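You operate a simulated robot arm through the tools that you are given. There is no shell and no other tool. Be economical: measure what you need, move in short steps, check, and stop when the job is done.

You run a simulated two-armed robot. Do the job below in one go: nothing can be reset, and whatever is moved stays where it is left.

JOB
Take the beige cloth from the top of the wooden counter and lay it out flat on the top of the grey counter board.

It is judged by the outcome, as a careful person would: the job done as asked, and still so three seconds after it is handed in. It fails if anything else is knocked over, pushed out of place, dropped, spilled or broken. Flat cloth is picked up by pressing the open fingertips on it (5 to 10 N) and closing them slowly along it; thin cloth reads only 2 to 8 mm in the jaws.

ROBOT AND FRAMES
Two 7-joint arms with four-finger grippers on one trunk, on a base that drives. Base frame: it is fixed to the floor where the robot stands at the start and does not move with it; the origin is under the middle of the robot, x ahead of it, y to its left, z up; the surface under the hand at the start is at about z = 1.07. Units: m, degrees, N and s.
The left shoulder is at the start at [0.04, 0.181, 1.179], the right one opposite. With the tool pointing down near the work surface each hand reaches from about 0.22 to 0.82 m from the robot's upright axis, wherever it stands, measured 20 degrees to its own side. Places, roughly: top of the grey counter board [0.6, 1, 1.1]. Payload 3.67 kg a hand.
The tool frame of a hand sits at the grasp point between the pads (the TCP): z along the fingers, y along the line on which they close. The tips reach 0.028 m beyond it. The gripper opens to 0.112 m. The gripper's body begins 0.073 m behind the TCP.
Orientation is that of the tool frame in the base frame, as a unit quaternion [x, y, z, w]. With the fingers straight down and closing along the base's y, the tool's x points along the base's -x, its y along +y and its z along -z.

CONTROLS
- The arms move only by the tool arm_command. It takes "left_commands", "right_commands" or both (then of equal length, played together; a hand with none holds still); each is a list of rows, each a list of 7 numbers: the finger opening in m, from 0 to 0.112, then the shift along the base's x, y, z in units of 20 mm (1.0 is 20 mm), then the turn, a rotation vector about the base's x, y, z in units of 5 degrees (1.0 is 5 degrees). In form: [[gripper, tx, ty, tz, rx, ry, rz], ...]. A call has 1 to 20 rows; each row shifts and turns the commanded pose from where the row before left it. A call with a number of a shift or a turn outside -1 to 1 is refused whole. A row lasts 0.2 s, in which the tool goes at most 0.05 m and 8.6 degrees; a call with a longer step from one row to the next is refused whole, and so is a gripper value outside its range. A pose out of reach is approached as far as the arm can. The call stops where the force on the tool passes 40 N (or 10 N more than at its start, if that is more) or the arm is blocked; 0.2 s more then pass. Each finger halts on what it meets, pressing with about 33 N; the grip force reading is that of the motor and also rises with nothing between the fingers. The clock runs only during rows and for 0.2 s after the last one: add rows that do not move to give the fingers time. It gives the time, the measured TCP pose, the force on the tool (base axes), the opening and the grip force at its end, in the units of the frame above (readings bear some noise), with the torque about the TCP (base axes, N m) and any sound that the robot's microphone picked up.
- Cameras (640 x 400 px; columns grow to the right, rows downward): "scene" is now at [0.1085, 0.0485, 1.4128]; the picture's right is [0.46, -0.89, 0.00], its down [-0.37, -0.19, -0.91] and it looks along [0.81, 0.42, -0.42] (base axes); focal length 214 px, centre (320, 200). "left" rides on the left gripper at [0.06, 0.018, -0.104] in its tool frame; the picture's right is [-0.29, 0.96, 0.00], its down [-0.80, -0.24, -0.55] and it looks along [-0.53, -0.16, 0.83] (tool axes); focal length 234 px, centre (320, 200). "right" rides on the right gripper at [0.06, -0.018, -0.104] in its tool frame; the picture's right is [0.29, 0.96, 0.00], its down [-0.80, 0.24, -0.55] and it looks along [-0.53, 0.16, 0.83] (tool axes); focal length 234 px, centre (320, 200). There is no depth. A picture from a camera that has moved, and an enlarged one, comes with that camera's place and axes in the base frame and with its lens. The place of the scene camera against the robot may be out by one fixed shift of up to 0.018 m in any direction.
- capture(camera): a new picture of that camera. It takes no simulated time.
- lift_body(by): slides the trunk up (or, below 0, down) by that many m; the arms and the scene camera ride with it, the base frame stays. It gives what a move gives, with no picture.
- steer(legs): drives the robot by 1 to 6 legs, each [ahead, left, turn to the left] in m, m and degrees, along the robot's own axes; the way and the turn of a leg run together, so that a leg with both is an arc; at most 1.5 m and 180 degrees a leg. The arms and the cameras ride along, it lands a little off, and it stops where it bumps. It gives what a move gives.
- turn_head(pan, tilt): turns the head with the scene camera to pan (to the left, within 86 degrees either way) and tilt (down, from -29 to 69), counted from straight ahead of the robot. It gives what a move gives.
- enlarge(camera, box): a new picture of the part [left, top, right, bottom] of that camera's present view, enlarged. It takes no simulated time.
- sign_off(): hands the job in; it is judged then, once.

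Go step by step. Nothing tells you exact positions but the pictures and the camera data: compare them with the known pose of the tool, close in by small moves and look again before you grip or let go. The budget is 120 turns and 92 pictures, counting those below and the enlarged ones. Unless the task says otherwise, let go and move clear before handing in, and close with one line.

The tools are called after "Request:" by a JSON object that holds its "fn" and its "kwargs". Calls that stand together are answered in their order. arm_command: Moves the arms, as the interface text tells. Its arguments: {"type":"object","properties":{"left_commands":{"type":"array","items":{"type":"array","items":{"type":"number"}}},"right_commands":{"type":"array","items":{"type":"array","items":{"type":"number"}}}},"required":[]} The other tools are called the same way: lift_body (by) slides the trunk up or down; steer (legs) drives the base; turn_head (pan, tilt) turns the head that bears the scene camera; capture (camera) takes a picture; enlarge (camera, box) takes an enlarged picture of a part of a camera's view; sign_off () hands the job in.

At the start:

```text
t: 0.0
left_tcp_pos: [0.4399, 0.5343, 1.2792]
left_ee_rot: [-0.001, 1.0, 0.0, 0.001]
left_wrist_force: [-0.3, 0.0, -0.4]
left_moment: [-0.05, -0.01, 0.0]
left_gripper_width: 0.1119
left_grip_force: 0.0
right_tcp_pos: [0.4261, 0.0448, 1.3342]
right_ee_rot: [0.0, 1.0, 0.0, 0.0]
right_wrist_force: [0.6, 0.3, -0.7]
right_moment: [0.01, 0.03, 0.02]
right_gripper_width: 0.1119
right_grip_force: 0.1
trunk travel left (down, up): [-0.3, 0.214]
robot x, y, heading: [-0.0004, 0.0031, -0.0]
head pan, tilt: [27.6, 24.5]
```

scene: 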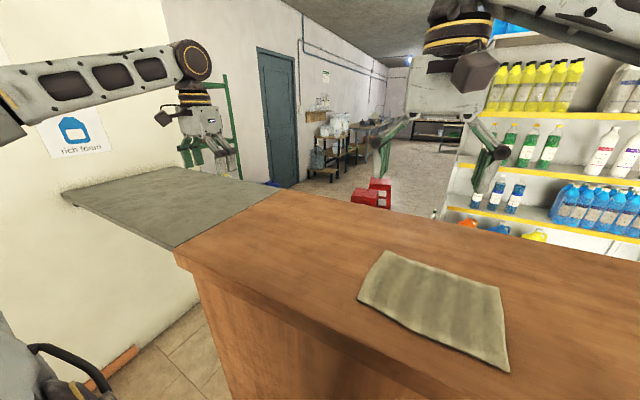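
right: 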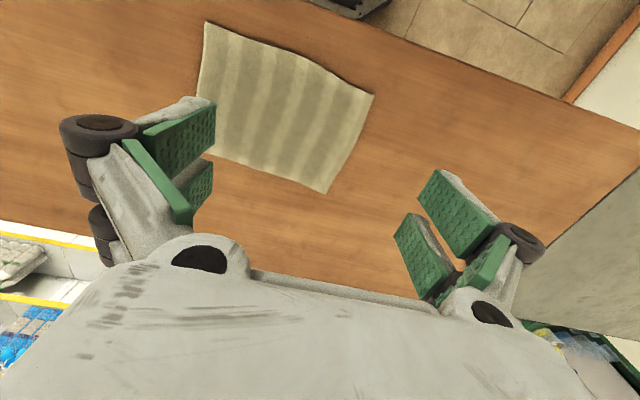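
left: 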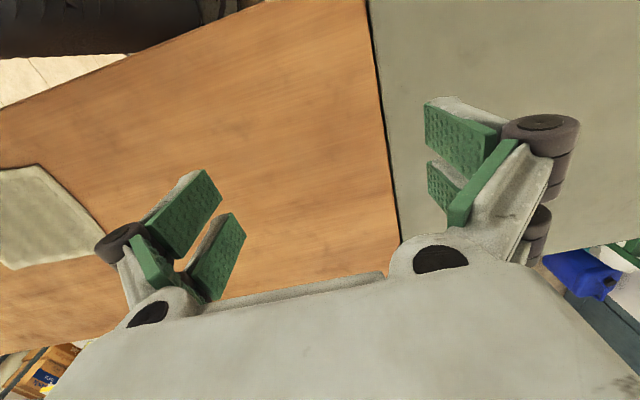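

The cloth lies on the wooden counter at about x 0.39–0.57, y -0.12–0.11, and the grey board begins near y 0.6. I'll look around first for drive clearance and a better view of both.

Request:
{"fn": "turn_head", "kwargs": {"pan": 60, "tilt": 45}}

Request:
{"fn": "capture", "kwargs": {"camera": "scene"}}

Request:
{"fn": "turn_head", "kwargs": {"pan": 0, "tilt": 45}}

Request:
{"fn": "capture", "kwargs": {"camera": "scene"}}

```text
t: 1.0
left_tcp_pos: [0.4407, 0.5331, 1.2783]
left_ee_rot: [0.0, 1.0, 0.0, 0.002]
left_wrist_force: [0.1, -1.2, -0.1]
left_moment: [0.02, -0.02, 0.0]
left_gripper_width: 0.1121
left_grip_force: 0.0
right_tcp_pos: [0.4251, 0.0439, 1.3333]
right_ee_rot: [0.0, 1.0, 0.0, 0.0]
right_wrist_force: [-0.1, 0.4, -0.2]
right_moment: [0.02, 0.02, 0.0]
right_gripper_width: 0.1119
right_grip_force: 0.0
trunk travel left (down, up): [-0.3, 0.214]
robot x, y, heading: [-0.0024, 0.003, 0.1]
head pan, tilt: [60.0, 45.0]
```

```text
88 pictures are left
camera scene: at [0.0675, 0.0761, 1.3815], right [0.87, -0.5, 0.0], down [-0.35, -0.61, -0.71], along [0.35, 0.61, -0.71], focal length 214 px, centre (320, 200)
```

scene: 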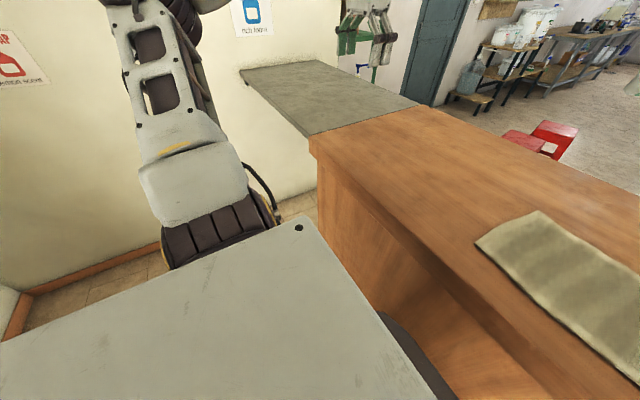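

```text
t: 2.3
left_tcp_pos: [0.4396, 0.5329, 1.278]
left_ee_rot: [-0.001, 1.0, 0.001, 0.001]
left_wrist_force: [0.5, -0.2, 0.1]
left_moment: [-0.01, 0.02, -0.02]
left_gripper_width: 0.112
left_grip_force: 0.0
right_tcp_pos: [0.426, 0.0447, 1.3341]
right_ee_rot: [0.0, 1.0, 0.0, -0.001]
right_wrist_force: [0.6, 0.5, -1.0]
right_moment: [0.03, -0.02, 0.01]
right_gripper_width: 0.1119
right_grip_force: 0.0
trunk travel left (down, up): [-0.3, 0.214]
robot x, y, heading: [0.002, -0.0014, -0.0]
head pan, tilt: [0.0, 45.0]
```

```text
87 pictures are left
camera scene: at [0.108, 0.0058, 1.3814], right [0.0, -1.0, 0.0], down [-0.71, 0.0, -0.71], along [0.71, 0.0, -0.71], focal length 214 px, centre (320, 200)
```

scene: 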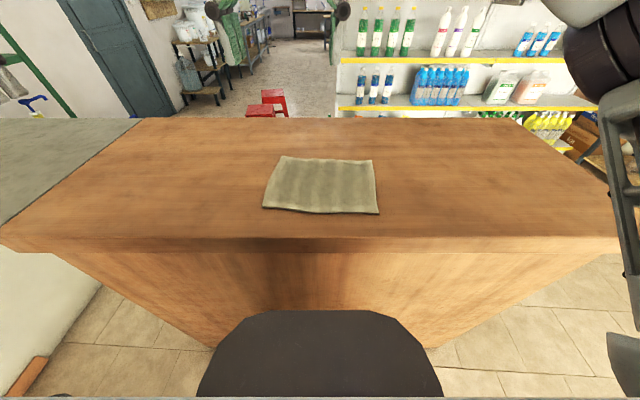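

The cloth's near edge runs from about (0.40, 0.12) to (0.38, -0.11), and the floor to the left is clear. I'll bring both hands above the near corners, closing along y with a small opening.

Request:
{"fn": "arm_command", "kwargs": {"left_commands": [[0.04, -0.07, -1, -0.2, 0, 0, 0], [0.04, -0.07, -1, -0.2, 0, 0, 0], [0.04, -0.07, -1, -0.2, 0, 0, 0], [0.04, -0.07, -1, -0.2, 0, 0, 0], [0.04, -0.07, -1, -0.2, 0, 0, 0], [0.04, -0.07, -1, -0.2, 0, 0, 0], [0.04, -0.07, -1, -0.2, 0, 0, 0], [0.04, -0.07, -1, -0.2, 0, 0, 0], [0.04, -0.07, -1, -0.2, 0, 0, 0], [0.04, -0.07, -1, -0.2, 0, 0, 0], [0.04, -0.07, -1, -0.2, 0, 0, 0], [0.04, -0.07, -1, -0.2, 0, 0, 0], [0.04, -0.07, -1, -0.2, 0, 0, 0], [0.04, -0.07, -1, -0.2, 0, 0, 0], [0.04, -0.07, -1, -0.2, 0, 0, 0], [0.04, -0.07, -1, -0.2, 0, 0, 0], [0.04, -0.07, -1, -0.2, 0, 0, 0], [0.04, -0.07, -1, -0.2, 0, 0, 0], [0.04, -0.07, -1, -0.2, 0, 0, 0], [0.04, -0.07, -1, -0.2, 0, 0, 0]], "right_commands": [[0.04, -0.065, -0.6, -0.2, 0, 0, 0], [0.04, -0.065, -0.6, -0.2, 0, 0, 0], [0.04, -0.065, -0.6, -0.2, 0, 0, 0], [0.04, -0.065, -0.6, -0.2, 0, 0, 0], [0.04, -0.065, -0.6, -0.2, 0, 0, 0], [0.04, -0.065, -0.6, -0.4, 0, 0, 0], [0.04, -0.065, -0.6, -0.4, 0, 0, 0], [0.04, -0.065, -0.6, -0.4, 0, 0, 0], [0.04, -0.065, -0.6, -0.4, 0, 0, 0], [0.04, -0.065, -0.6, -0.4, 0, 0, 0], [0.04, -0.065, 0, -0.5, 0, 0, 0], [0.04, -0.065, 0, -0.5, 0, 0, 0], [0.04, -0.065, 0, -0.5, 0, 0, 0], [0.04, -0.065, 0, -0.5, 0, 0, 0], [0.04, -0.065, 0, -0.5, 0, 0, 0], [0.04, -0.065, 0, -0.5, 0, 0, 0], [0.04, -0.065, 0, -0.5, 0, 0, 0], [0.04, -0.065, 0, -0.5, 0, 0, 0], [0.04, -0.065, 0, -0.5, 0, 0, 0], [0.04, -0.065, 0, -0.5, 0, 0, 0]]}}

Request:
{"fn": "capture", "kwargs": {"camera": "right"}}

Request:
{"fn": "capture", "kwargs": {"camera": "left"}}

Request:
{"fn": "capture", "kwargs": {"camera": "scene"}}

```text
t: 6.5
left_tcp_pos: [0.4132, 0.1331, 1.1978]
left_ee_rot: [-0.001, 1.0, 0.001, 0.001]
left_wrist_force: [0.4, -0.3, 0.4]
left_moment: [-0.01, 0.02, 0.01]
left_gripper_width: 0.0401
left_grip_force: 0.1
right_tcp_pos: [0.4003, -0.0759, 1.1748]
right_ee_rot: [0.0, 1.0, 0.001, 0.0]
right_wrist_force: [-0.1, -0.3, 0.1]
right_moment: [0.02, 0.02, 0.01]
right_gripper_width: 0.0402
right_grip_force: 0.0
trunk travel left (down, up): [-0.3, 0.214]
robot x, y, heading: [0.0021, -0.0045, 0.2]
head pan, tilt: [0.0, 45.0]
```

```text
86 pictures are left
camera right: at [0.3402, -0.0944, 1.2775], right [-0.29, 0.96, 0.0], down [0.8, 0.24, 0.55], along [0.53, 0.16, -0.83], focal length 234 px, centre (320, 200)
```

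right: 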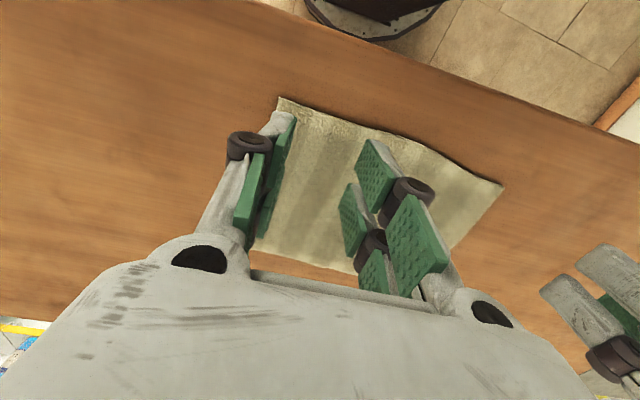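

```text
85 pictures are left
camera left: at [0.3539, 0.1495, 1.3047], right [0.29, 0.96, 0.0], down [0.8, -0.24, 0.55], along [0.53, -0.16, -0.83], focal length 234 px, centre (320, 200)
```

left: 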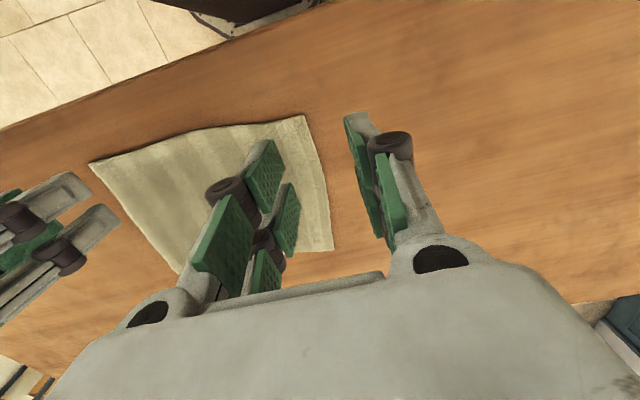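

```text
84 pictures are left
camera scene: at [0.1084, 0.0044, 1.3814], right [0.0, -1.0, 0.0], down [-0.71, 0.0, -0.71], along [0.71, 0.0, -0.71], focal length 214 px, centre (320, 200)
```

scene: 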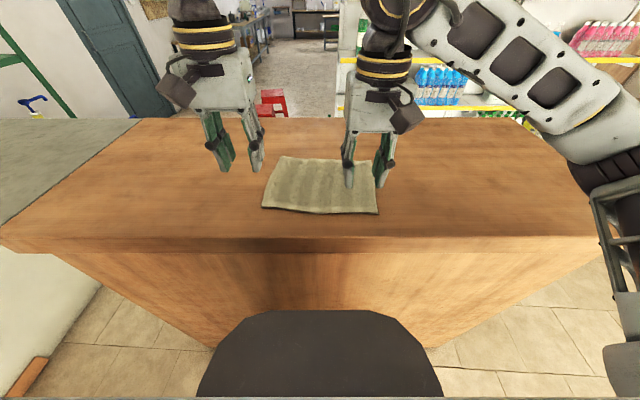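

Hand cameras confirm the corners: near-left (0.403, 0.12), near-right (0.384, -0.118). I'll move the left hand over its corner and lower both to just above the cloth.

Request:
{"fn": "arm_command", "kwargs": {"left_commands": [[0.03, 0, -0.75, 0, 0, 0, 0], [0.03, 0, -0.75, 0, 0, 0, 0], [0.03, 0, -0.75, 0, 0, 0, 0], [0.03, 0, 0, -0.7, 0, 0, 0], [0.03, 0, 0, -0.7, 0, 0, 0], [0.03, 0, 0, -0.7, 0, 0, 0], [0.03, 0, 0, -0.7, 0, 0, 0], [0.03, 0, 0, -0.7, 0, 0, 0], [0.03, 0, 0, -0.7, 0, 0, 0]], "right_commands": [[0.03, 0, -0.15, 0, 0, 0, 0], [0.03, 0, -0.15, 0, 0, 0, 0], [0.03, 0, -0.15, 0, 0, 0, 0], [0.03, 0, 0, -0.5, 0, 0, 0], [0.03, 0, 0, -0.5, 0, 0, 0], [0.03, 0, 0, -0.5, 0, 0, 0], [0.03, 0, 0, -0.5, 0, 0, 0], [0.03, 0, 0, -0.5, 0, 0, 0], [0.03, 0, 0, -0.5, 0, 0, 0]]}}

Request:
{"fn": "capture", "kwargs": {"camera": "right"}}

Request:
{"fn": "capture", "kwargs": {"camera": "left"}}

Request:
{"fn": "enlarge", "kwargs": {"camera": "scene", "box": [220, 100, 420, 240]}}

```text
t: 8.5
left_tcp_pos: [0.4119, 0.0893, 1.1161]
left_ee_rot: [-0.001, 1.0, 0.001, 0.001]
left_wrist_force: [1.5, -0.3, 0.4]
left_moment: [0.01, 0.04, 0.01]
left_gripper_width: 0.0301
left_grip_force: 0.0
right_tcp_pos: [0.401, -0.0834, 1.1135]
right_ee_rot: [0.0, 1.0, 0.0, 0.0]
right_wrist_force: [0.1, -0.2, 0.2]
right_moment: [-0.02, 0.0, 0.02]
right_gripper_width: 0.0299
right_grip_force: 0.0
trunk travel left (down, up): [-0.3, 0.214]
robot x, y, heading: [-0.0014, 0.0046, -0.4]
head pan, tilt: [0.0, 45.0]
```

```text
83 pictures are left
camera right: at [0.3412, -0.1023, 1.2169], right [-0.29, 0.96, 0.0], down [0.8, 0.24, 0.55], along [0.53, 0.16, -0.83], focal length 234 px, centre (320, 200)
```

right: 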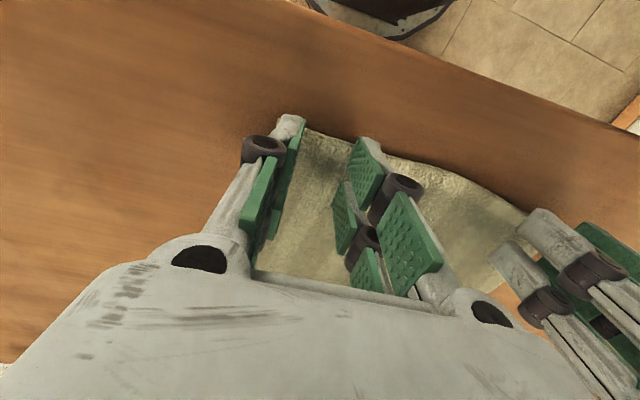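

```text
82 pictures are left
camera left: at [0.3526, 0.1067, 1.2214], right [0.29, 0.96, 0.0], down [0.8, -0.24, 0.56], along [0.53, -0.16, -0.83], focal length 234 px, centre (320, 200)
```

left: 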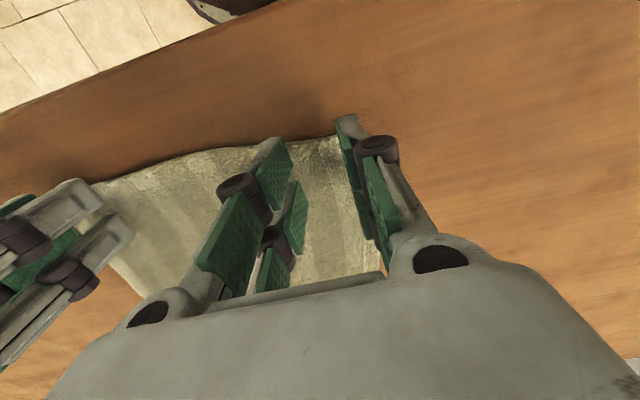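

```text
2.86 times, centred on (320, 170) of scene
camera zoom: at [0.1084, 0.0054, 1.3814], right [0.0, -1.0, 0.0], down [-0.71, 0.0, -0.71], along [0.71, 0.0, -0.71], focal length 613 px, centre (320, 286)
```

zoom: 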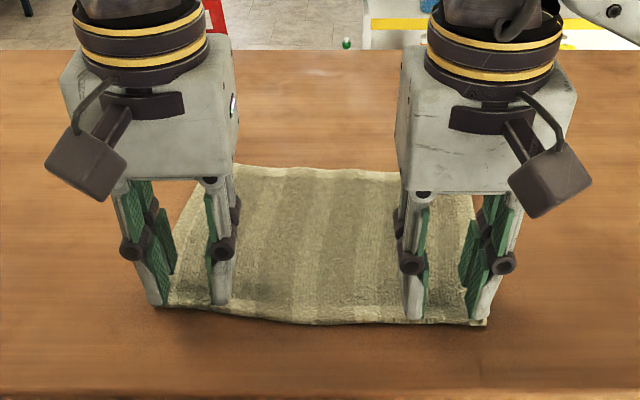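

Tips hover about 1.5 cm above the cloth with the outer fingers near its side edges. I'll shift each a centimetre inward and descend to contact carefully.

Request:
{"fn": "arm_command", "kwargs": {"left_commands": [[0.03, 0.2, -0.4, 0, 0, 0, 0], [0.03, 0, 0, -0.35, 0, 0, 0], [0.03, 0, 0, -0.35, 0, 0, 0], [0.03, 0, 0, 0, 0, 0, 0]], "right_commands": [[0.03, 0.2, 0.4, 0, 0, 0, 0], [0.03, 0, 0, -0.3, 0, 0, 0], [0.03, 0, 0, -0.3, 0, 0, 0], [0.03, 0, 0, 0, 0, 0, 0]]}}

Request:
{"fn": "arm_command", "kwargs": {"left_commands": [[0.03, 0, 0, -0.1, 0, 0, 0], [0.03, 0, 0, 0, 0, 0, 0]], "right_commands": [[0.03, 0, 0, -0.1, 0, 0, 0], [0.03, 0, 0, 0, 0, 0, 0]]}}

```text
t: 9.5
left_tcp_pos: [0.4156, 0.081, 1.1013]
left_ee_rot: [-0.001, 1.0, 0.0, 0.0]
left_wrist_force: [0.0, -0.2, 2.6]
left_moment: [0.03, -0.04, -0.02]
left_gripper_width: 0.0299
left_grip_force: 0.1
right_tcp_pos: [0.4048, -0.0761, 1.1019]
right_ee_rot: [-0.001, 1.0, 0.0, -0.001]
right_wrist_force: [-0.2, 0.6, 1.7]
right_moment: [-0.03, 0.0, 0.01]
right_gripper_width: 0.0301
right_grip_force: 0.1
trunk travel left (down, up): [-0.3, 0.214]
robot x, y, heading: [0.0005, 0.001, -0.1]
head pan, tilt: [0.0, 45.0]
```

```text
t: 10.1
left_tcp_pos: [0.4156, 0.0806, 1.1006]
left_ee_rot: [-0.001, 1.0, 0.001, 0.002]
left_wrist_force: [2.5, 3.2, 11.6]
left_moment: [0.08, -0.08, 0.02]
left_gripper_width: 0.0298
left_grip_force: 0.1
right_tcp_pos: [0.4044, -0.0754, 1.1006]
right_ee_rot: [0.0, 1.0, -0.001, 0.0]
right_wrist_force: [0.6, -1.6, 9.3]
right_moment: [-0.08, -0.08, 0.04]
right_gripper_width: 0.0298
right_grip_force: 0.0
trunk travel left (down, up): [-0.3, 0.214]
robot x, y, heading: [0.0001, -0.0004, 0.0]
head pan, tilt: [0.0, 45.0]
```

Both tips press on the cloth with about 10 N. I'll close slowly along it.

Request:
{"fn": "arm_command", "kwargs": {"left_commands": [[0.027, 0, 0, 0.02, 0, 0, 0], [0.024, 0, 0, 0, 0, 0, 0], [0.021, 0, 0, 0, 0, 0, 0], [0.018, 0, 0, 0, 0, 0, 0], [0.015, 0, 0, 0, 0, 0, 0], [0.012, 0, 0, 0, 0, 0, 0], [0.009, 0, 0, 0, 0, 0, 0], [0.006, 0, 0, 0, 0, 0, 0], [0.003, 0, 0, 0, 0, 0, 0], [0, 0, 0, 0, 0, 0, 0], [0, 0, 0, 0, 0, 0, 0], [0, 0, 0, 0, 0, 0, 0]], "right_commands": [[0.027, 0, 0, 0, 0, 0, 0], [0.024, 0, 0, 0, 0, 0, 0], [0.021, 0, 0, 0, 0, 0, 0], [0.018, 0, 0, 0, 0, 0, 0], [0.015, 0, 0, 0, 0, 0, 0], [0.012, 0, 0, 0, 0, 0, 0], [0.009, 0, 0, 0, 0, 0, 0], [0.006, 0, 0, 0, 0, 0, 0], [0.003, 0, 0, 0, 0, 0, 0], [0, 0, 0, 0, 0, 0, 0], [0, 0, 0, 0, 0, 0, 0], [0, 0, 0, 0, 0, 0, 0]]}}

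Request:
{"fn": "enlarge", "kwargs": {"camera": "scene", "box": [220, 100, 420, 240]}}

```text
t: 12.7
left_tcp_pos: [0.4155, 0.0798, 1.0993]
left_ee_rot: [-0.001, 1.0, 0.001, 0.001]
left_wrist_force: [-0.7, -1.4, 4.2]
left_moment: [-0.02, 0.04, 0.02]
left_gripper_width: 0.0037
left_grip_force: 32.6
right_tcp_pos: [0.4046, -0.0762, 1.1001]
right_ee_rot: [-0.001, 1.0, -0.001, 0.0]
right_wrist_force: [0.2, 0.1, 0.6]
right_moment: [0.01, 0.01, 0.0]
right_gripper_width: 0.0001
right_grip_force: 33.2
trunk travel left (down, up): [-0.3, 0.214]
robot x, y, heading: [0.0005, -0.0012, -0.2]
head pan, tilt: [0.0, 45.0]
```

```text
2.86 times, centred on (320, 170) of scene
camera zoom: at [0.1075, 0.0053, 1.3815], right [0.0, -1.0, 0.0], down [-0.71, 0.0, -0.71], along [0.71, 0.0, -0.71], focal length 613 px, centre (320, 286)
```

zoom: 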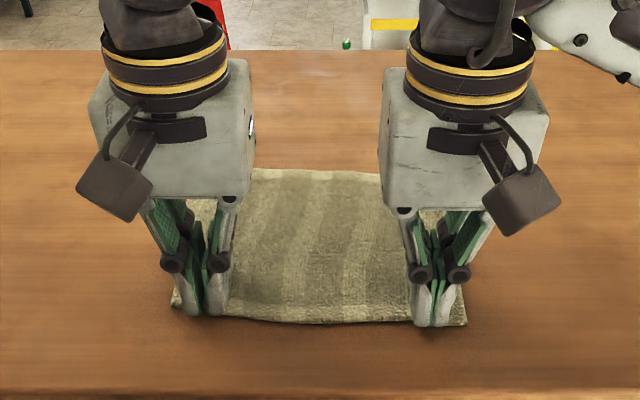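

The left hand holds cloth (3.7 mm), the right closed on nothing. I'll reopen the right, press a little more and retry.

Request:
{"fn": "arm_command", "kwargs": {"right_commands": [[0.01, 0, 0, 0.3, 0, 0, 0], [0.03, 0, 0, 0.2, 0, 0, 0], [0.03, 0, 0, 0, 0, 0, 0], [0.03, 0, 0, -0.3, 0, 0, 0], [0.03, 0, 0, -0.22, 0, 0, 0], [0.03, 0, 0, 0, 0, 0, 0]]}}

```text
t: 14.1
left_tcp_pos: [0.416, 0.0806, 1.1001]
left_ee_rot: [-0.002, 1.0, 0.0, 0.001]
left_wrist_force: [0.2, -0.7, 2.7]
left_moment: [0.01, -0.01, -0.02]
left_gripper_width: 0.0034
left_grip_force: 33.1
right_tcp_pos: [0.4038, -0.0762, 1.1012]
right_ee_rot: [-0.001, 1.0, 0.001, 0.0]
right_wrist_force: [0.6, 0.3, 12.6]
right_moment: [-0.03, -0.07, -0.02]
right_gripper_width: 0.0299
right_grip_force: 0.0
trunk travel left (down, up): [-0.3, 0.214]
robot x, y, heading: [-0.0022, 0.0027, -0.0]
head pan, tilt: [0.0, 45.0]
```

Request:
{"fn": "arm_command", "kwargs": {"right_commands": [[0.027, 0, 0, -0.01, 0, 0, 0], [0.024, 0, 0, -0.01, 0, 0, 0], [0.021, 0, 0, -0.01, 0, 0, 0], [0.018, 0, 0, -0.01, 0, 0, 0], [0.015, 0, 0, -0.01, 0, 0, 0], [0.012, 0, 0, 0, 0, 0, 0], [0.009, 0, 0, 0, 0, 0, 0], [0.006, 0, 0, 0, 0, 0, 0], [0.003, 0, 0, 0, 0, 0, 0], [0, 0, 0, 0, 0, 0, 0], [0, 0, 0, 0, 0, 0, 0]]}}

Request:
{"fn": "enlarge", "kwargs": {"camera": "scene", "box": [220, 100, 420, 240]}}

```text
t: 16.5
left_tcp_pos: [0.4151, 0.0805, 1.1014]
left_ee_rot: [-0.001, 1.0, 0.0, 0.0]
left_wrist_force: [-0.1, -13.2, 1.6]
left_moment: [-0.34, 0.02, 0.02]
left_gripper_width: 0.0041
left_grip_force: 33.0
right_tcp_pos: [0.4028, -0.0767, 1.0981]
right_ee_rot: [-0.001, 1.0, 0.001, 0.0]
right_wrist_force: [0.3, 11.1, 19.7]
right_moment: [0.25, -0.09, 0.0]
right_gripper_width: 0.0039
right_grip_force: 33.6
trunk travel left (down, up): [-0.3, 0.214]
robot x, y, heading: [0.0007, -0.0023, -0.3]
head pan, tilt: [0.0, 45.0]
```

```text
2.86 times, centred on (320, 170) of scene
camera zoom: at [0.1064, 0.0057, 1.3816], right [0.0, -1.0, 0.0], down [-0.71, 0.0, -0.71], along [0.71, 0.0, -0.71], focal length 613 px, centre (320, 286)
```

zoom: 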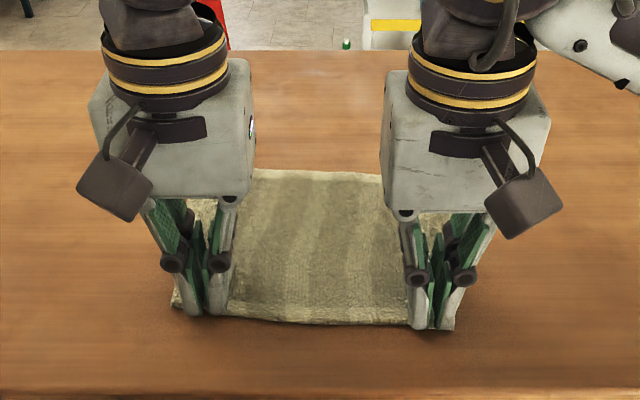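

Both hands hold now with the cloth taut between them. I'll ease the tension slightly and lift together.

Request:
{"fn": "arm_command", "kwargs": {"left_commands": [[0, 0, -0.1, 0.3, 0, 0, 0], [0, 0, -0.1, 0.5, 0, 0, 0], [0, 0, 0, 0.7, 0, 0, 0], [0, 0, 0, 1, 0, 0, 0], [0, 0, 0, 1, 0, 0, 0], [0, 0, 0, 1, 0, 0, 0], [0, 0, 0, 1, 0, 0, 0], [0, 0, 0, 1, 0, 0, 0], [0, 0, 0, 1, 0, 0, 0], [0, 0, 0, 1, 0, 0, 0], [0, 0, 0, 1, 0, 0, 0], [0, 0, 0, 1, 0, 0, 0], [0, 0, 0, 0.5, 0, 0, 0], [0, 0, 0, 0, 0, 0, 0]], "right_commands": [[0, 0, 0.1, 0.3, 0, 0, 0], [0, 0, 0.1, 0.5, 0, 0, 0], [0, 0, 0, 0.7, 0, 0, 0], [0, 0, 0, 1, 0, 0, 0], [0, 0, 0, 1, 0, 0, 0], [0, 0, 0, 1, 0, 0, 0], [0, 0, 0, 1, 0, 0, 0], [0, 0, 0, 1, 0, 0, 0], [0, 0, 0, 1, 0, 0, 0], [0, 0, 0, 1, 0, 0, 0], [0, 0, 0, 1, 0, 0, 0], [0, 0, 0, 1, 0, 0, 0], [0, 0, 0, 0.5, 0, 0, 0], [0, 0, 0, 0, 0, 0, 0]]}}

Request:
{"fn": "capture", "kwargs": {"camera": "scene"}}

```text
t: 19.5
left_tcp_pos: [0.4131, 0.0864, 1.3156]
left_ee_rot: [0.0, 1.0, 0.0, 0.001]
left_wrist_force: [-0.2, -12.4, -0.1]
left_moment: [-0.36, 0.04, -0.02]
left_gripper_width: 0.0038
left_grip_force: 32.7
left hand out of reach, approached as far as the arm can: row 13
right_tcp_pos: [0.4038, -0.072, 1.3181]
right_ee_rot: [0.001, 1.0, 0.001, 0.0]
right_wrist_force: [1.2, 13.5, -0.8]
right_moment: [0.32, 0.0, 0.05]
right_gripper_width: 0.0039
right_grip_force: 33.1
trunk travel left (down, up): [-0.3, 0.214]
robot x, y, heading: [0.0027, -0.0, -0.0]
head pan, tilt: [0.0, 45.0]
```

```text
78 pictures are left
camera scene: at [0.108, 0.005, 1.3814], right [0.0, -1.0, 0.0], down [-0.71, 0.0, -0.71], along [0.71, 0.0, -0.71], focal length 214 px, centre (320, 200)
```

scene: 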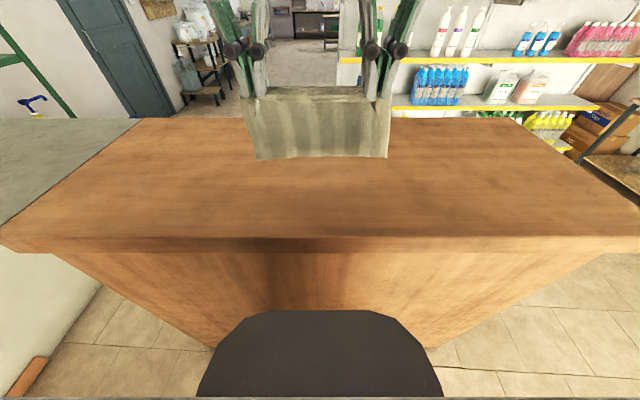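

The cloth hangs cleanly from both hands. I'll raise the trunk for clearance and drive left toward the board.

Request:
{"fn": "lift_body", "kwargs": {"by": 0.1}}

Request:
{"fn": "steer", "kwargs": {"legs": [[0, 0.4, 0]]}}

Request:
{"fn": "turn_head", "kwargs": {"pan": 35, "tilt": 45}}

Request:
{"fn": "capture", "kwargs": {"camera": "scene"}}

```text
t: 20.8
left_tcp_pos: [0.4146, 0.0846, 1.416]
left_ee_rot: [-0.001, 1.0, 0.0, 0.0]
left_wrist_force: [-0.9, -16.4, 0.5]
left_moment: [-0.41, 0.04, -0.01]
left_gripper_width: 0.004
left_grip_force: 32.6
right_tcp_pos: [0.4038, -0.0719, 1.4185]
right_ee_rot: [-0.001, 1.0, 0.0, 0.0]
right_wrist_force: [1.5, 16.5, -1.1]
right_moment: [0.4, -0.05, 0.06]
right_gripper_width: 0.0039
right_grip_force: 32.9
trunk travel left (down, up): [-0.4, 0.114]
robot x, y, heading: [0.0014, -0.0003, 0.0]
head pan, tilt: [0.0, 45.0]
```

```text
t: 23.4
left_tcp_pos: [0.4148, 0.4904, 1.4169]
left_ee_rot: [-0.001, 1.0, 0.002, 0.001]
left_wrist_force: [-1.9, -16.0, -0.6]
left_moment: [-0.44, 0.04, 0.0]
left_gripper_width: 0.0041
left_grip_force: 33.0
right_tcp_pos: [0.4039, 0.3303, 1.4192]
right_ee_rot: [0.0, 1.0, 0.001, 0.001]
right_wrist_force: [1.1, 16.8, 0.0]
right_moment: [0.46, 0.02, 0.07]
right_gripper_width: 0.0043
right_grip_force: 32.9
trunk travel left (down, up): [-0.4, 0.114]
robot x, y, heading: [-0.0021, 0.4056, -0.0]
head pan, tilt: [0.0, 45.0]
```

```text
t: 24.4
left_tcp_pos: [0.4134, 0.4899, 1.4174]
left_ee_rot: [-0.001, 1.0, 0.0, 0.001]
left_wrist_force: [-0.3, -14.9, 0.1]
left_moment: [-0.4, 0.02, 0.02]
left_gripper_width: 0.0037
left_grip_force: 33.2
right_tcp_pos: [0.4036, 0.3323, 1.4183]
right_ee_rot: [0.0, 1.0, 0.001, 0.0]
right_wrist_force: [0.4, 14.3, -0.3]
right_moment: [0.42, -0.04, 0.05]
right_gripper_width: 0.0041
right_grip_force: 32.8
trunk travel left (down, up): [-0.4, 0.114]
robot x, y, heading: [-0.0021, 0.4026, -0.4]
head pan, tilt: [35.0, 45.0]
```

```text
77 pictures are left
camera scene: at [0.0933, 0.4556, 1.4813], right [0.57, -0.82, 0.0], down [-0.58, -0.41, -0.71], along [0.58, 0.41, -0.71], focal length 214 px, centre (320, 200)
```

scene: 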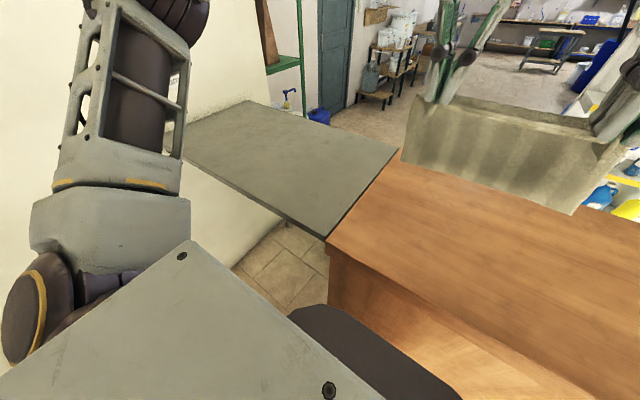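

The board (y 0.61–1.4, x 0.33–0.8) is empty, and there is room by the wall. I'll drive the remaining 0.4 m.

Request:
{"fn": "steer", "kwargs": {"legs": [[0, 0.4, 0]]}}

Request:
{"fn": "turn_head", "kwargs": {"pan": 0, "tilt": 45}}

Request:
{"fn": "capture", "kwargs": {"camera": "scene"}}

```text
t: 27.0
left_tcp_pos: [0.4134, 0.8929, 1.4163]
left_ee_rot: [-0.001, 1.0, 0.001, 0.0]
left_wrist_force: [-1.3, -15.6, 0.2]
left_moment: [-0.41, 0.04, 0.02]
left_gripper_width: 0.004
left_grip_force: 33.0
right_tcp_pos: [0.4029, 0.7347, 1.4204]
right_ee_rot: [-0.001, 1.0, 0.0, 0.0]
right_wrist_force: [0.5, 14.9, -0.7]
right_moment: [0.44, -0.03, 0.06]
right_gripper_width: 0.0042
right_grip_force: 33.3
trunk travel left (down, up): [-0.4, 0.114]
robot x, y, heading: [-0.003, 0.8082, 0.1]
head pan, tilt: [35.0, 45.0]
```

```text
t: 28.0
left_tcp_pos: [0.4134, 0.8933, 1.4166]
left_ee_rot: [0.0, 1.0, 0.0, 0.001]
left_wrist_force: [0.2, -13.8, 0.5]
left_moment: [-0.38, 0.07, -0.01]
left_gripper_width: 0.0039
left_grip_force: 33.3
right_tcp_pos: [0.402, 0.7363, 1.4188]
right_ee_rot: [0.0, 1.0, 0.001, 0.0]
right_wrist_force: [0.2, 14.9, -0.4]
right_moment: [0.4, -0.01, 0.03]
right_gripper_width: 0.004
right_grip_force: 33.6
trunk travel left (down, up): [-0.4, 0.114]
robot x, y, heading: [-0.0002, 0.8127, -0.1]
head pan, tilt: [0.0, 45.0]
```

```text
76 pictures are left
camera scene: at [0.1077, 0.8134, 1.4813], right [0.0, -1.0, 0.0], down [-0.71, 0.0, -0.71], along [0.71, 0.0, -0.71], focal length 214 px, centre (320, 200)
```

scene: 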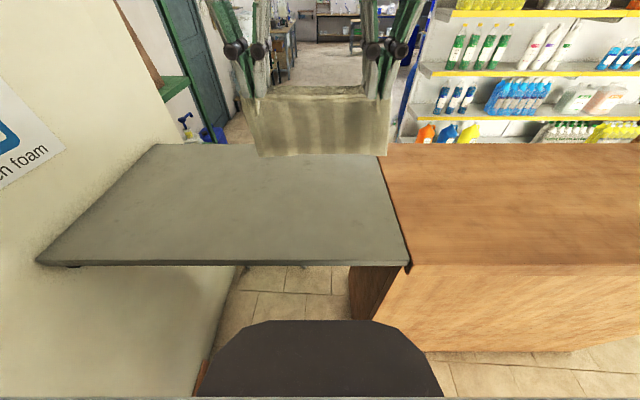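

The cloth hangs over the grey board (its edge with the wood at y≈0.61). I'll lower the trunk and move the hands forward and a little left, so I can lay it from the far edge toward me.

Request:
{"fn": "lift_body", "kwargs": {"by": -0.1}}

Request:
{"fn": "arm_command", "kwargs": {"left_commands": [[0, 0.9, 0.2, 0, 0, 0, 0], [0, 0.9, 0.2, 0, 0, 0, 0], [0, 0.9, 0.2, 0, 0, 0, 0], [0, 0.9, 0.2, 0, 0, 0, 0], [0, 0.9, 0.2, 0, 0, 0, 0], [0, 0.9, 0.2, 0, 0, 0, 0], [0, 0.9, 0.2, 0, 0, 0, 0], [0, 0.9, 0.2, 0, 0, 0, 0], [0, 0.9, 0.2, 0, 0, 0, 0], [0, 0.9, 0.2, 0, 0, 0, 0], [0, 0, 0, 0, 0, 0, 0], [0, 0, 0, 0, 0, 0, 0]], "right_commands": [[0, 0.95, 0.23, 0, 0, 0, 0], [0, 0.95, 0.23, 0, 0, 0, 0], [0, 0.95, 0.23, 0, 0, 0, 0], [0, 0.95, 0.23, 0, 0, 0, 0], [0, 0.95, 0.23, 0, 0, 0, 0], [0, 0.95, 0.23, 0, 0, 0, 0], [0, 0.95, 0.23, 0, 0, 0, 0], [0, 0.95, 0.23, 0, 0, 0, 0], [0, 0.95, 0.23, 0, 0, 0, 0], [0, 0.95, 0.23, 0, 0, 0, 0], [0, 0, 0, 0, 0, 0, 0], [0, 0, 0, 0, 0, 0, 0]]}}

Request:
{"fn": "capture", "kwargs": {"camera": "scene"}}

```text
t: 29.3
left_tcp_pos: [0.4129, 0.8944, 1.316]
left_ee_rot: [0.0, 1.0, 0.0, 0.001]
left_wrist_force: [-1.3, -15.3, 0.1]
left_moment: [-0.34, 0.01, -0.02]
left_gripper_width: 0.0039
left_grip_force: 32.7
right_tcp_pos: [0.4024, 0.7373, 1.3184]
right_ee_rot: [0.0, 1.0, 0.001, 0.0]
right_wrist_force: [0.0, 14.7, -0.2]
right_moment: [0.41, -0.01, 0.06]
right_gripper_width: 0.0038
right_grip_force: 33.0
trunk travel left (down, up): [-0.3, 0.214]
robot x, y, heading: [-0.001, 0.8056, -0.1]
head pan, tilt: [0.0, 45.0]
```

```text
t: 30.8
left_tcp_pos: [0.514, 0.938, 1.308]
left_ee_rot: [0.004, 1.0, -0.006, 0.003]
left_wrist_force: [2.6, -25.8, 0.9]
left_moment: [-0.69, -0.04, -0.09]
left_gripper_width: 0.0044
left_grip_force: 33.3
left hand out of reach, approached as far as the arm can: row 3, 4, 5, 6, 7
right_tcp_pos: [0.5242, 0.7731, 1.3196]
right_ee_rot: [-0.005, 1.0, 0.005, 0.0]
right_wrist_force: [-1.9, 25.7, -1.8]
right_moment: [0.69, 0.1, 0.17]
right_gripper_width: 0.0049
right_grip_force: 32.9
trunk travel left (down, up): [-0.3, 0.214]
robot x, y, heading: [-0.001, 0.8069, -0.1]
head pan, tilt: [0.0, 45.0]
stopped in row 7 (right hand): the force on the tool passed its limit at 42 N (the readings are from after the stop); the commanded pose is now the measured one
```

```text
75 pictures are left
camera scene: at [0.109, 0.8145, 1.3813], right [0.0, -1.0, 0.0], down [-0.71, 0.0, -0.71], along [0.71, 0.0, -0.71], focal length 214 px, centre (320, 200)
```

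scene: 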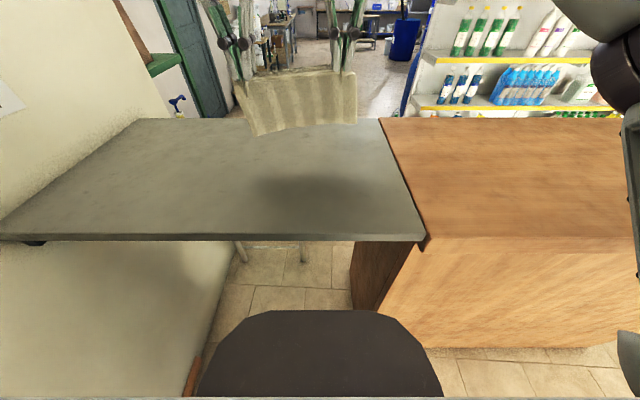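

The left arm neared its reach limit at this height and tension rose. I'll bring the hands slightly closer, lower a bit, then move forward more slowly.

Request:
{"fn": "arm_command", "kwargs": {"left_commands": [[0, 0, -0.2, 0, 0, 0, 0], [0, 0, 0, -0.55, 0, 0, 0], [0, 0, 0, -0.55, 0, 0, 0], [0, 0, 0, -0.55, 0, 0, 0], [0, 0, 0, 0, 0, 0, 0]], "right_commands": [[0, 0, 0.2, 0, 0, 0, 0], [0, 0, 0, -0.73, 0, 0, 0], [0, 0, 0, -0.73, 0, 0, 0], [0, 0, 0, -0.73, 0, 0, 0], [0, 0, 0, 0, 0, 0, 0]]}}

Request:
{"fn": "arm_command", "kwargs": {"left_commands": [[0, 0.5, 0, 0, 0, 0, 0], [0, 0.5, 0, 0, 0, 0, 0], [0, 0.5, 0, 0, 0, 0, 0], [0, 0.5, 0, 0, 0, 0, 0], [0, 0.5, 0, 0, 0, 0, 0], [0, 0.5, 0, 0, 0, 0, 0], [0, 0, 0, 0, 0, 0, 0]], "right_commands": [[0, 0.4, 0, 0, 0, 0, 0], [0, 0.4, 0, 0, 0, 0, 0], [0, 0.4, 0, 0, 0, 0, 0], [0, 0.4, 0, 0, 0, 0, 0], [0, 0.4, 0, 0, 0, 0, 0], [0, 0.4, 0, 0, 0, 0, 0], [0, 0, 0, 0, 0, 0, 0]]}}

Request:
{"fn": "capture", "kwargs": {"camera": "scene"}}

```text
t: 32.0
left_tcp_pos: [0.514, 0.9388, 1.2755]
left_ee_rot: [0.002, 1.0, -0.004, 0.003]
left_wrist_force: [2.9, -26.3, 0.4]
left_moment: [-0.7, -0.07, -0.09]
left_gripper_width: 0.0047
left_grip_force: 32.9
left hand out of reach, approached as far as the arm can: row 1
right_tcp_pos: [0.5244, 0.7747, 1.2753]
right_ee_rot: [-0.002, 1.0, 0.004, 0.001]
right_wrist_force: [-2.2, 27.8, -0.7]
right_moment: [0.7, 0.06, 0.18]
right_gripper_width: 0.0048
right_grip_force: 33.6
trunk travel left (down, up): [-0.3, 0.214]
robot x, y, heading: [-0.0028, 0.81, -0.0]
head pan, tilt: [0.0, 45.0]
```

```text
t: 33.0
left_tcp_pos: [0.5441, 0.9434, 1.2756]
left_ee_rot: [0.005, 1.0, -0.008, 0.004]
left_wrist_force: [1.9, -26.0, 0.5]
left_moment: [-0.69, -0.05, -0.08]
left_gripper_width: 0.0045
left_grip_force: 33.3
left hand out of reach, approached as far as the arm can: row 3, 4, 5
right_tcp_pos: [0.5544, 0.7799, 1.2757]
right_ee_rot: [-0.009, 1.0, 0.009, 0.002]
right_wrist_force: [-1.3, 25.5, -1.1]
right_moment: [0.68, 0.09, 0.15]
right_gripper_width: 0.0046
right_grip_force: 33.1
trunk travel left (down, up): [-0.3, 0.214]
robot x, y, heading: [-0.002, 0.8074, 0.1]
head pan, tilt: [0.0, 45.0]
stopped in row 5 (right hand): the force on the tool passed its limit at 41 N (the readings are from after the stop); the commanded pose is now the measured one
```

```text
74 pictures are left
camera scene: at [0.1081, 0.8139, 1.3814], right [0.0, -1.0, 0.0], down [-0.71, 0.0, -0.71], along [0.71, 0.0, -0.71], focal length 214 px, centre (320, 200)
```

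scene: 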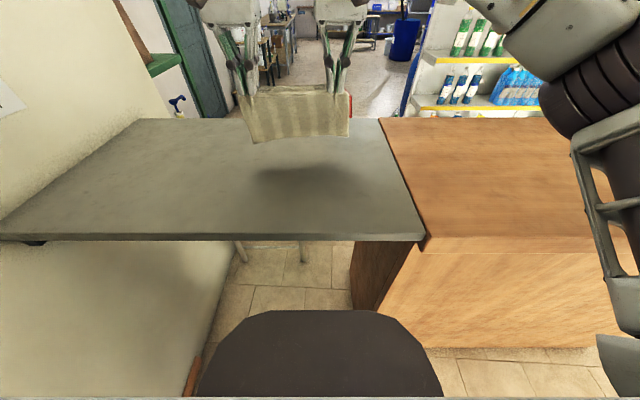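

The hands are too high relative to the shoulders for forward reach. I'll raise the trunk and lower the hands by the same amount, easing the cloth tension as well.

Request:
{"fn": "lift_body", "kwargs": {"by": 0.12}}

Request:
{"fn": "arm_command", "kwargs": {"left_commands": [[0, -0.1, -0.2, -0.5, 0, 0, 0], [0, -0.1, -0.1, -0.8, 0, 0, 0], [0, 0, 0, -0.8, 0, 0, 0], [0, 0, 0, -0.8, 0, 0, 0], [0, 0, 0, -0.8, 0, 0, 0], [0, 0, 0, -0.8, 0, 0, 0], [0, 0, 0, -0.8, 0, 0, 0], [0, 0, 0, -0.7, 0, 0, 0], [0, 0, 0, 0, 0, 0, 0]], "right_commands": [[0, -0.3, 0.2, -0.5, 0, 0, 0], [0, -0.4, 0.1, -0.8, 0, 0, 0], [0, 0, 0, -0.8, 0, 0, 0], [0, 0, 0, -0.8, 0, 0, 0], [0, 0, 0, -0.8, 0, 0, 0], [0, 0, 0, -0.8, 0, 0, 0], [0, 0, 0, -0.8, 0, 0, 0], [0, 0, 0, -0.7, 0, 0, 0], [0, 0, 0, 0, 0, 0, 0]]}}

```text
t: 34.5
left_tcp_pos: [0.5447, 0.9455, 1.394]
left_ee_rot: [0.003, 1.0, -0.007, 0.003]
left_wrist_force: [3.0, -33.4, 0.2]
left_moment: [-0.93, -0.06, -0.12]
left_gripper_width: 0.006
left_grip_force: 33.1
right_tcp_pos: [0.5542, 0.7772, 1.395]
right_ee_rot: [-0.005, 1.0, 0.008, 0.003]
right_wrist_force: [-3.0, 34.4, -0.8]
right_moment: [0.92, 0.07, 0.2]
right_gripper_width: 0.0056
right_grip_force: 33.1
trunk travel left (down, up): [-0.42, 0.094]
robot x, y, heading: [0.0001, 0.8073, -0.1]
head pan, tilt: [0.0, 45.0]
```

```text
t: 36.5
left_tcp_pos: [0.5393, 0.9404, 1.2749]
left_ee_rot: [0.003, 1.0, -0.006, 0.003]
left_wrist_force: [0.1, -11.7, 0.6]
left_moment: [-0.27, 0.01, -0.04]
left_gripper_width: 0.0037
left_grip_force: 33.4
right_tcp_pos: [0.5411, 0.7807, 1.2758]
right_ee_rot: [-0.005, 1.0, 0.005, 0.001]
right_wrist_force: [-0.2, 11.6, 0.0]
right_moment: [0.29, -0.01, 0.04]
right_gripper_width: 0.0038
right_grip_force: 33.0
trunk travel left (down, up): [-0.42, 0.094]
robot x, y, heading: [-0.0006, 0.8056, -0.0]
head pan, tilt: [0.0, 45.0]
```

Tension is relaxed (12 N) and the heights match. Now forward about 5 cm and down slightly.

Request:
{"fn": "arm_command", "kwargs": {"left_commands": [[0, 0.5, 0, 0, 0, 0, 0], [0, 0.5, 0, 0, 0, 0, 0], [0, 0.5, 0, 0, 0, 0, 0], [0, 0.5, 0, 0, 0, 0, 0], [0, 0.5, 0, 0, 0, 0, 0], [0, 0, 0, 0, 0, 0, 0], [0, 0, 0, 0, 0, 0, 0]], "right_commands": [[0, 0.5, 0, 0, 0, 0, 0], [0, 0.5, 0, 0, 0, 0, 0], [0, 0.5, 0, 0, 0, 0, 0], [0, 0.5, 0, 0, 0, 0, 0], [0, 0.5, 0, 0, 0, 0, 0], [0, 0, 0, 0, 0, 0, 0], [0, 0, 0, 0, 0, 0, 0]]}}

Request:
{"fn": "capture", "kwargs": {"camera": "scene"}}

```text
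t: 38.1
left_tcp_pos: [0.5914, 0.9397, 1.274]
left_ee_rot: [0.003, 1.0, -0.005, 0.004]
left_wrist_force: [-0.6, -9.7, 1.3]
left_moment: [-0.25, 0.03, -0.05]
left_gripper_width: 0.0036
left_grip_force: 33.6
right_tcp_pos: [0.5912, 0.7824, 1.2762]
right_ee_rot: [-0.006, 1.0, 0.006, 0.001]
right_wrist_force: [-1.0, 10.7, -0.1]
right_moment: [0.21, -0.04, 0.09]
right_gripper_width: 0.004
right_grip_force: 32.5
trunk travel left (down, up): [-0.42, 0.094]
robot x, y, heading: [0.0004, 0.8102, 0.1]
head pan, tilt: [0.0, 45.0]
```

```text
73 pictures are left
camera scene: at [0.1078, 0.8138, 1.5016], right [0.0, -1.0, 0.0], down [-0.71, 0.0, -0.71], along [0.71, 0.0, -0.71], focal length 214 px, centre (320, 200)
```

scene: 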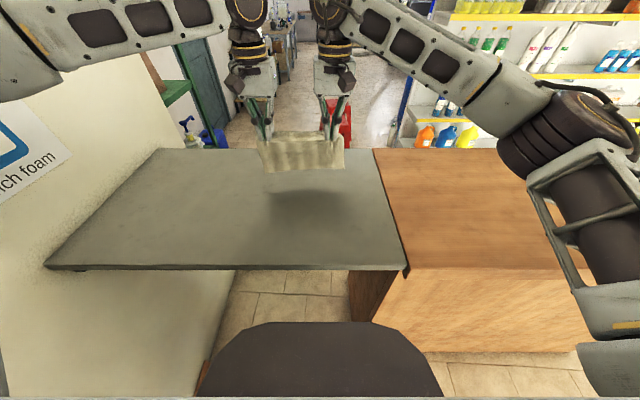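

The cloth hangs curving outward with its far edge about 3 cm above the board at x≈0.67. I'll lower and arc back toward the robot so it lays far edge first.

Request:
{"fn": "arm_command", "kwargs": {"left_commands": [[0, 0, 0, -0.75, 0, 0, 0], [0, 0, 0, -0.75, 0, 0, 0], [0, -0.67, 0, -0.5, 0, 0, 0], [0, -0.67, 0, -0.5, 0, 0, 0], [0, -0.5, 0, -0.5, 0, 0, 0], [0, -0.5, 0, -0.5, 0, 0, 0], [0, 0, 0, 0, 0, 0, 0], [0, 0, 0, 0, 0, 0, 0]], "right_commands": [[0, 0, 0, -0.75, 0, 0, 0], [0, 0, 0, -0.75, 0, 0, 0], [0, -0.67, 0, -0.5, 0, 0, 0], [0, -0.67, 0, -0.5, 0, 0, 0], [0, -0.5, 0, -0.5, 0, 0, 0], [0, -0.5, 0, -0.5, 0, 0, 0], [0, 0, 0, 0, 0, 0, 0], [0, 0, 0, 0, 0, 0, 0]]}}

Request:
{"fn": "enlarge", "kwargs": {"camera": "scene", "box": [180, 80, 440, 260]}}

Request:
{"fn": "capture", "kwargs": {"camera": "left"}}

```text
t: 40.0
left_tcp_pos: [0.5432, 0.9409, 1.2041]
left_ee_rot: [0.003, 1.0, -0.005, 0.004]
left_wrist_force: [-0.2, -8.2, -0.3]
left_moment: [-0.19, 0.01, 0.0]
left_gripper_width: 0.0037
left_grip_force: 32.8
right_tcp_pos: [0.5448, 0.7835, 1.2061]
right_ee_rot: [-0.005, 1.0, 0.005, 0.001]
right_wrist_force: [-0.1, 8.6, -0.9]
right_moment: [0.22, 0.03, 0.04]
right_gripper_width: 0.0039
right_grip_force: 32.7
trunk travel left (down, up): [-0.42, 0.094]
robot x, y, heading: [-0.0018, 0.806, 0.1]
head pan, tilt: [0.0, 45.0]
```

```text
2.22 times, centred on (310, 170) of scene
camera zoom: at [0.1082, 0.8138, 1.5016], right [0.0, -1.0, 0.0], down [-0.71, 0.0, -0.71], along [0.71, 0.0, -0.71], focal length 477 px, centre (342, 267)
```

zoom: 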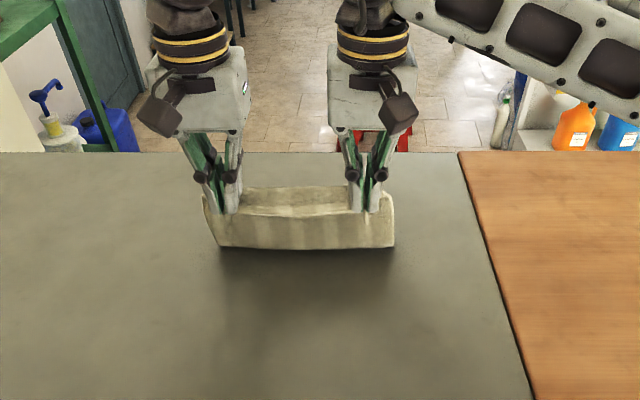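

```text
71 pictures are left
camera left: at [0.4834, 0.9598, 1.3091], right [0.29, 0.96, -0.01], down [0.79, -0.24, 0.56], along [0.54, -0.17, -0.83], focal length 234 px, centre (320, 200)
```

left: 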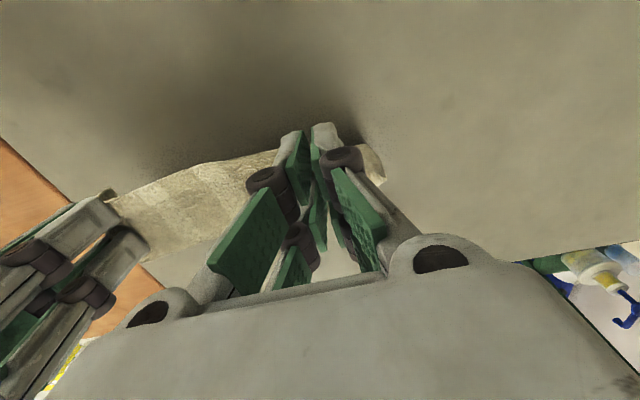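

The far edge is resting on the board near x≈0.66 and the rest hangs from the hands. I continue the arc down and back.

Request:
{"fn": "arm_command", "kwargs": {"left_commands": [[0, -0.45, 0, -0.59, 0, 0, 0], [0, -0.45, 0, -0.59, 0, 0, 0], [0, -0.35, 0, -0.66, 0, 0, 0], [0, -0.35, 0, -0.66, 0, 0, 0], [0, -0.25, 0, -0.67, 0, 0, 0], [0, -0.25, 0, -0.67, 0, 0, 0], [0, 0, 0, 0, 0, 0, 0], [0, 0, 0, 0, 0, 0, 0]], "right_commands": [[0, -0.5, 0, -0.6, 0, 0, 0], [0, -0.5, 0, -0.6, 0, 0, 0], [0, -0.35, 0, -0.67, 0, 0, 0], [0, -0.35, 0, -0.67, 0, 0, 0], [0, -0.25, 0, -0.68, 0, 0, 0], [0, -0.25, 0, -0.68, 0, 0, 0], [0, 0, 0, 0, 0, 0, 0], [0, 0, 0, 0, 0, 0, 0]]}}

Request:
{"fn": "enlarge", "kwargs": {"camera": "scene", "box": [180, 80, 440, 260]}}

Request:
{"fn": "capture", "kwargs": {"camera": "left"}}

Request:
{"fn": "capture", "kwargs": {"camera": "right"}}

```text
t: 41.8
left_tcp_pos: [0.5011, 0.941, 1.1279]
left_ee_rot: [0.003, 1.0, -0.006, 0.004]
left_wrist_force: [-0.6, -12.7, -0.6]
left_moment: [-0.34, 0.02, -0.07]
left_gripper_width: 0.004
left_grip_force: 33.2
right_tcp_pos: [0.4999, 0.781, 1.1267]
right_ee_rot: [-0.005, 1.0, 0.007, 0.001]
right_wrist_force: [0.5, 12.4, -0.2]
right_moment: [0.32, 0.01, 0.04]
right_gripper_width: 0.0039
right_grip_force: 32.9
trunk travel left (down, up): [-0.42, 0.094]
robot x, y, heading: [0.0013, 0.8066, -0.2]
head pan, tilt: [0.0, 45.0]
```

```text
2.22 times, centred on (310, 170) of scene
camera zoom: at [0.1078, 0.8137, 1.5016], right [0.0, -1.0, 0.0], down [-0.71, 0.0, -0.71], along [0.71, 0.0, -0.71], focal length 477 px, centre (342, 267)
```

zoom: 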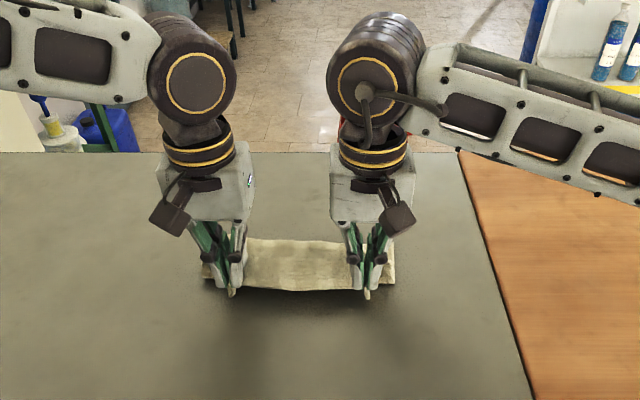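

```text
69 pictures are left
camera left: at [0.4421, 0.96, 1.2326], right [0.29, 0.96, -0.01], down [0.79, -0.24, 0.56], along [0.54, -0.17, -0.83], focal length 234 px, centre (320, 200)
```

left: 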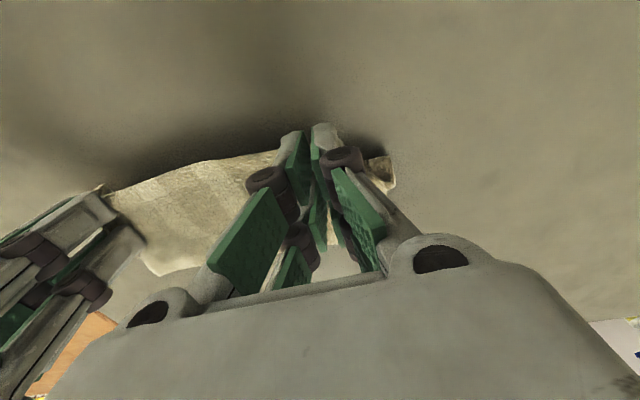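

```text
68 pictures are left
camera right: at [0.4399, 0.7621, 1.2295], right [-0.3, 0.95, 0.01], down [0.79, 0.24, 0.56], along [0.53, 0.18, -0.83], focal length 234 px, centre (320, 200)
```

right: 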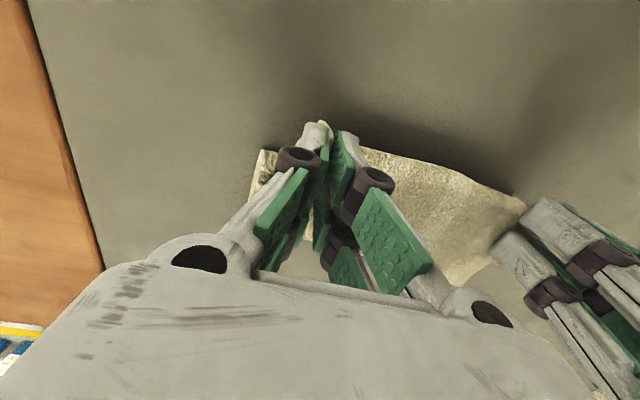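

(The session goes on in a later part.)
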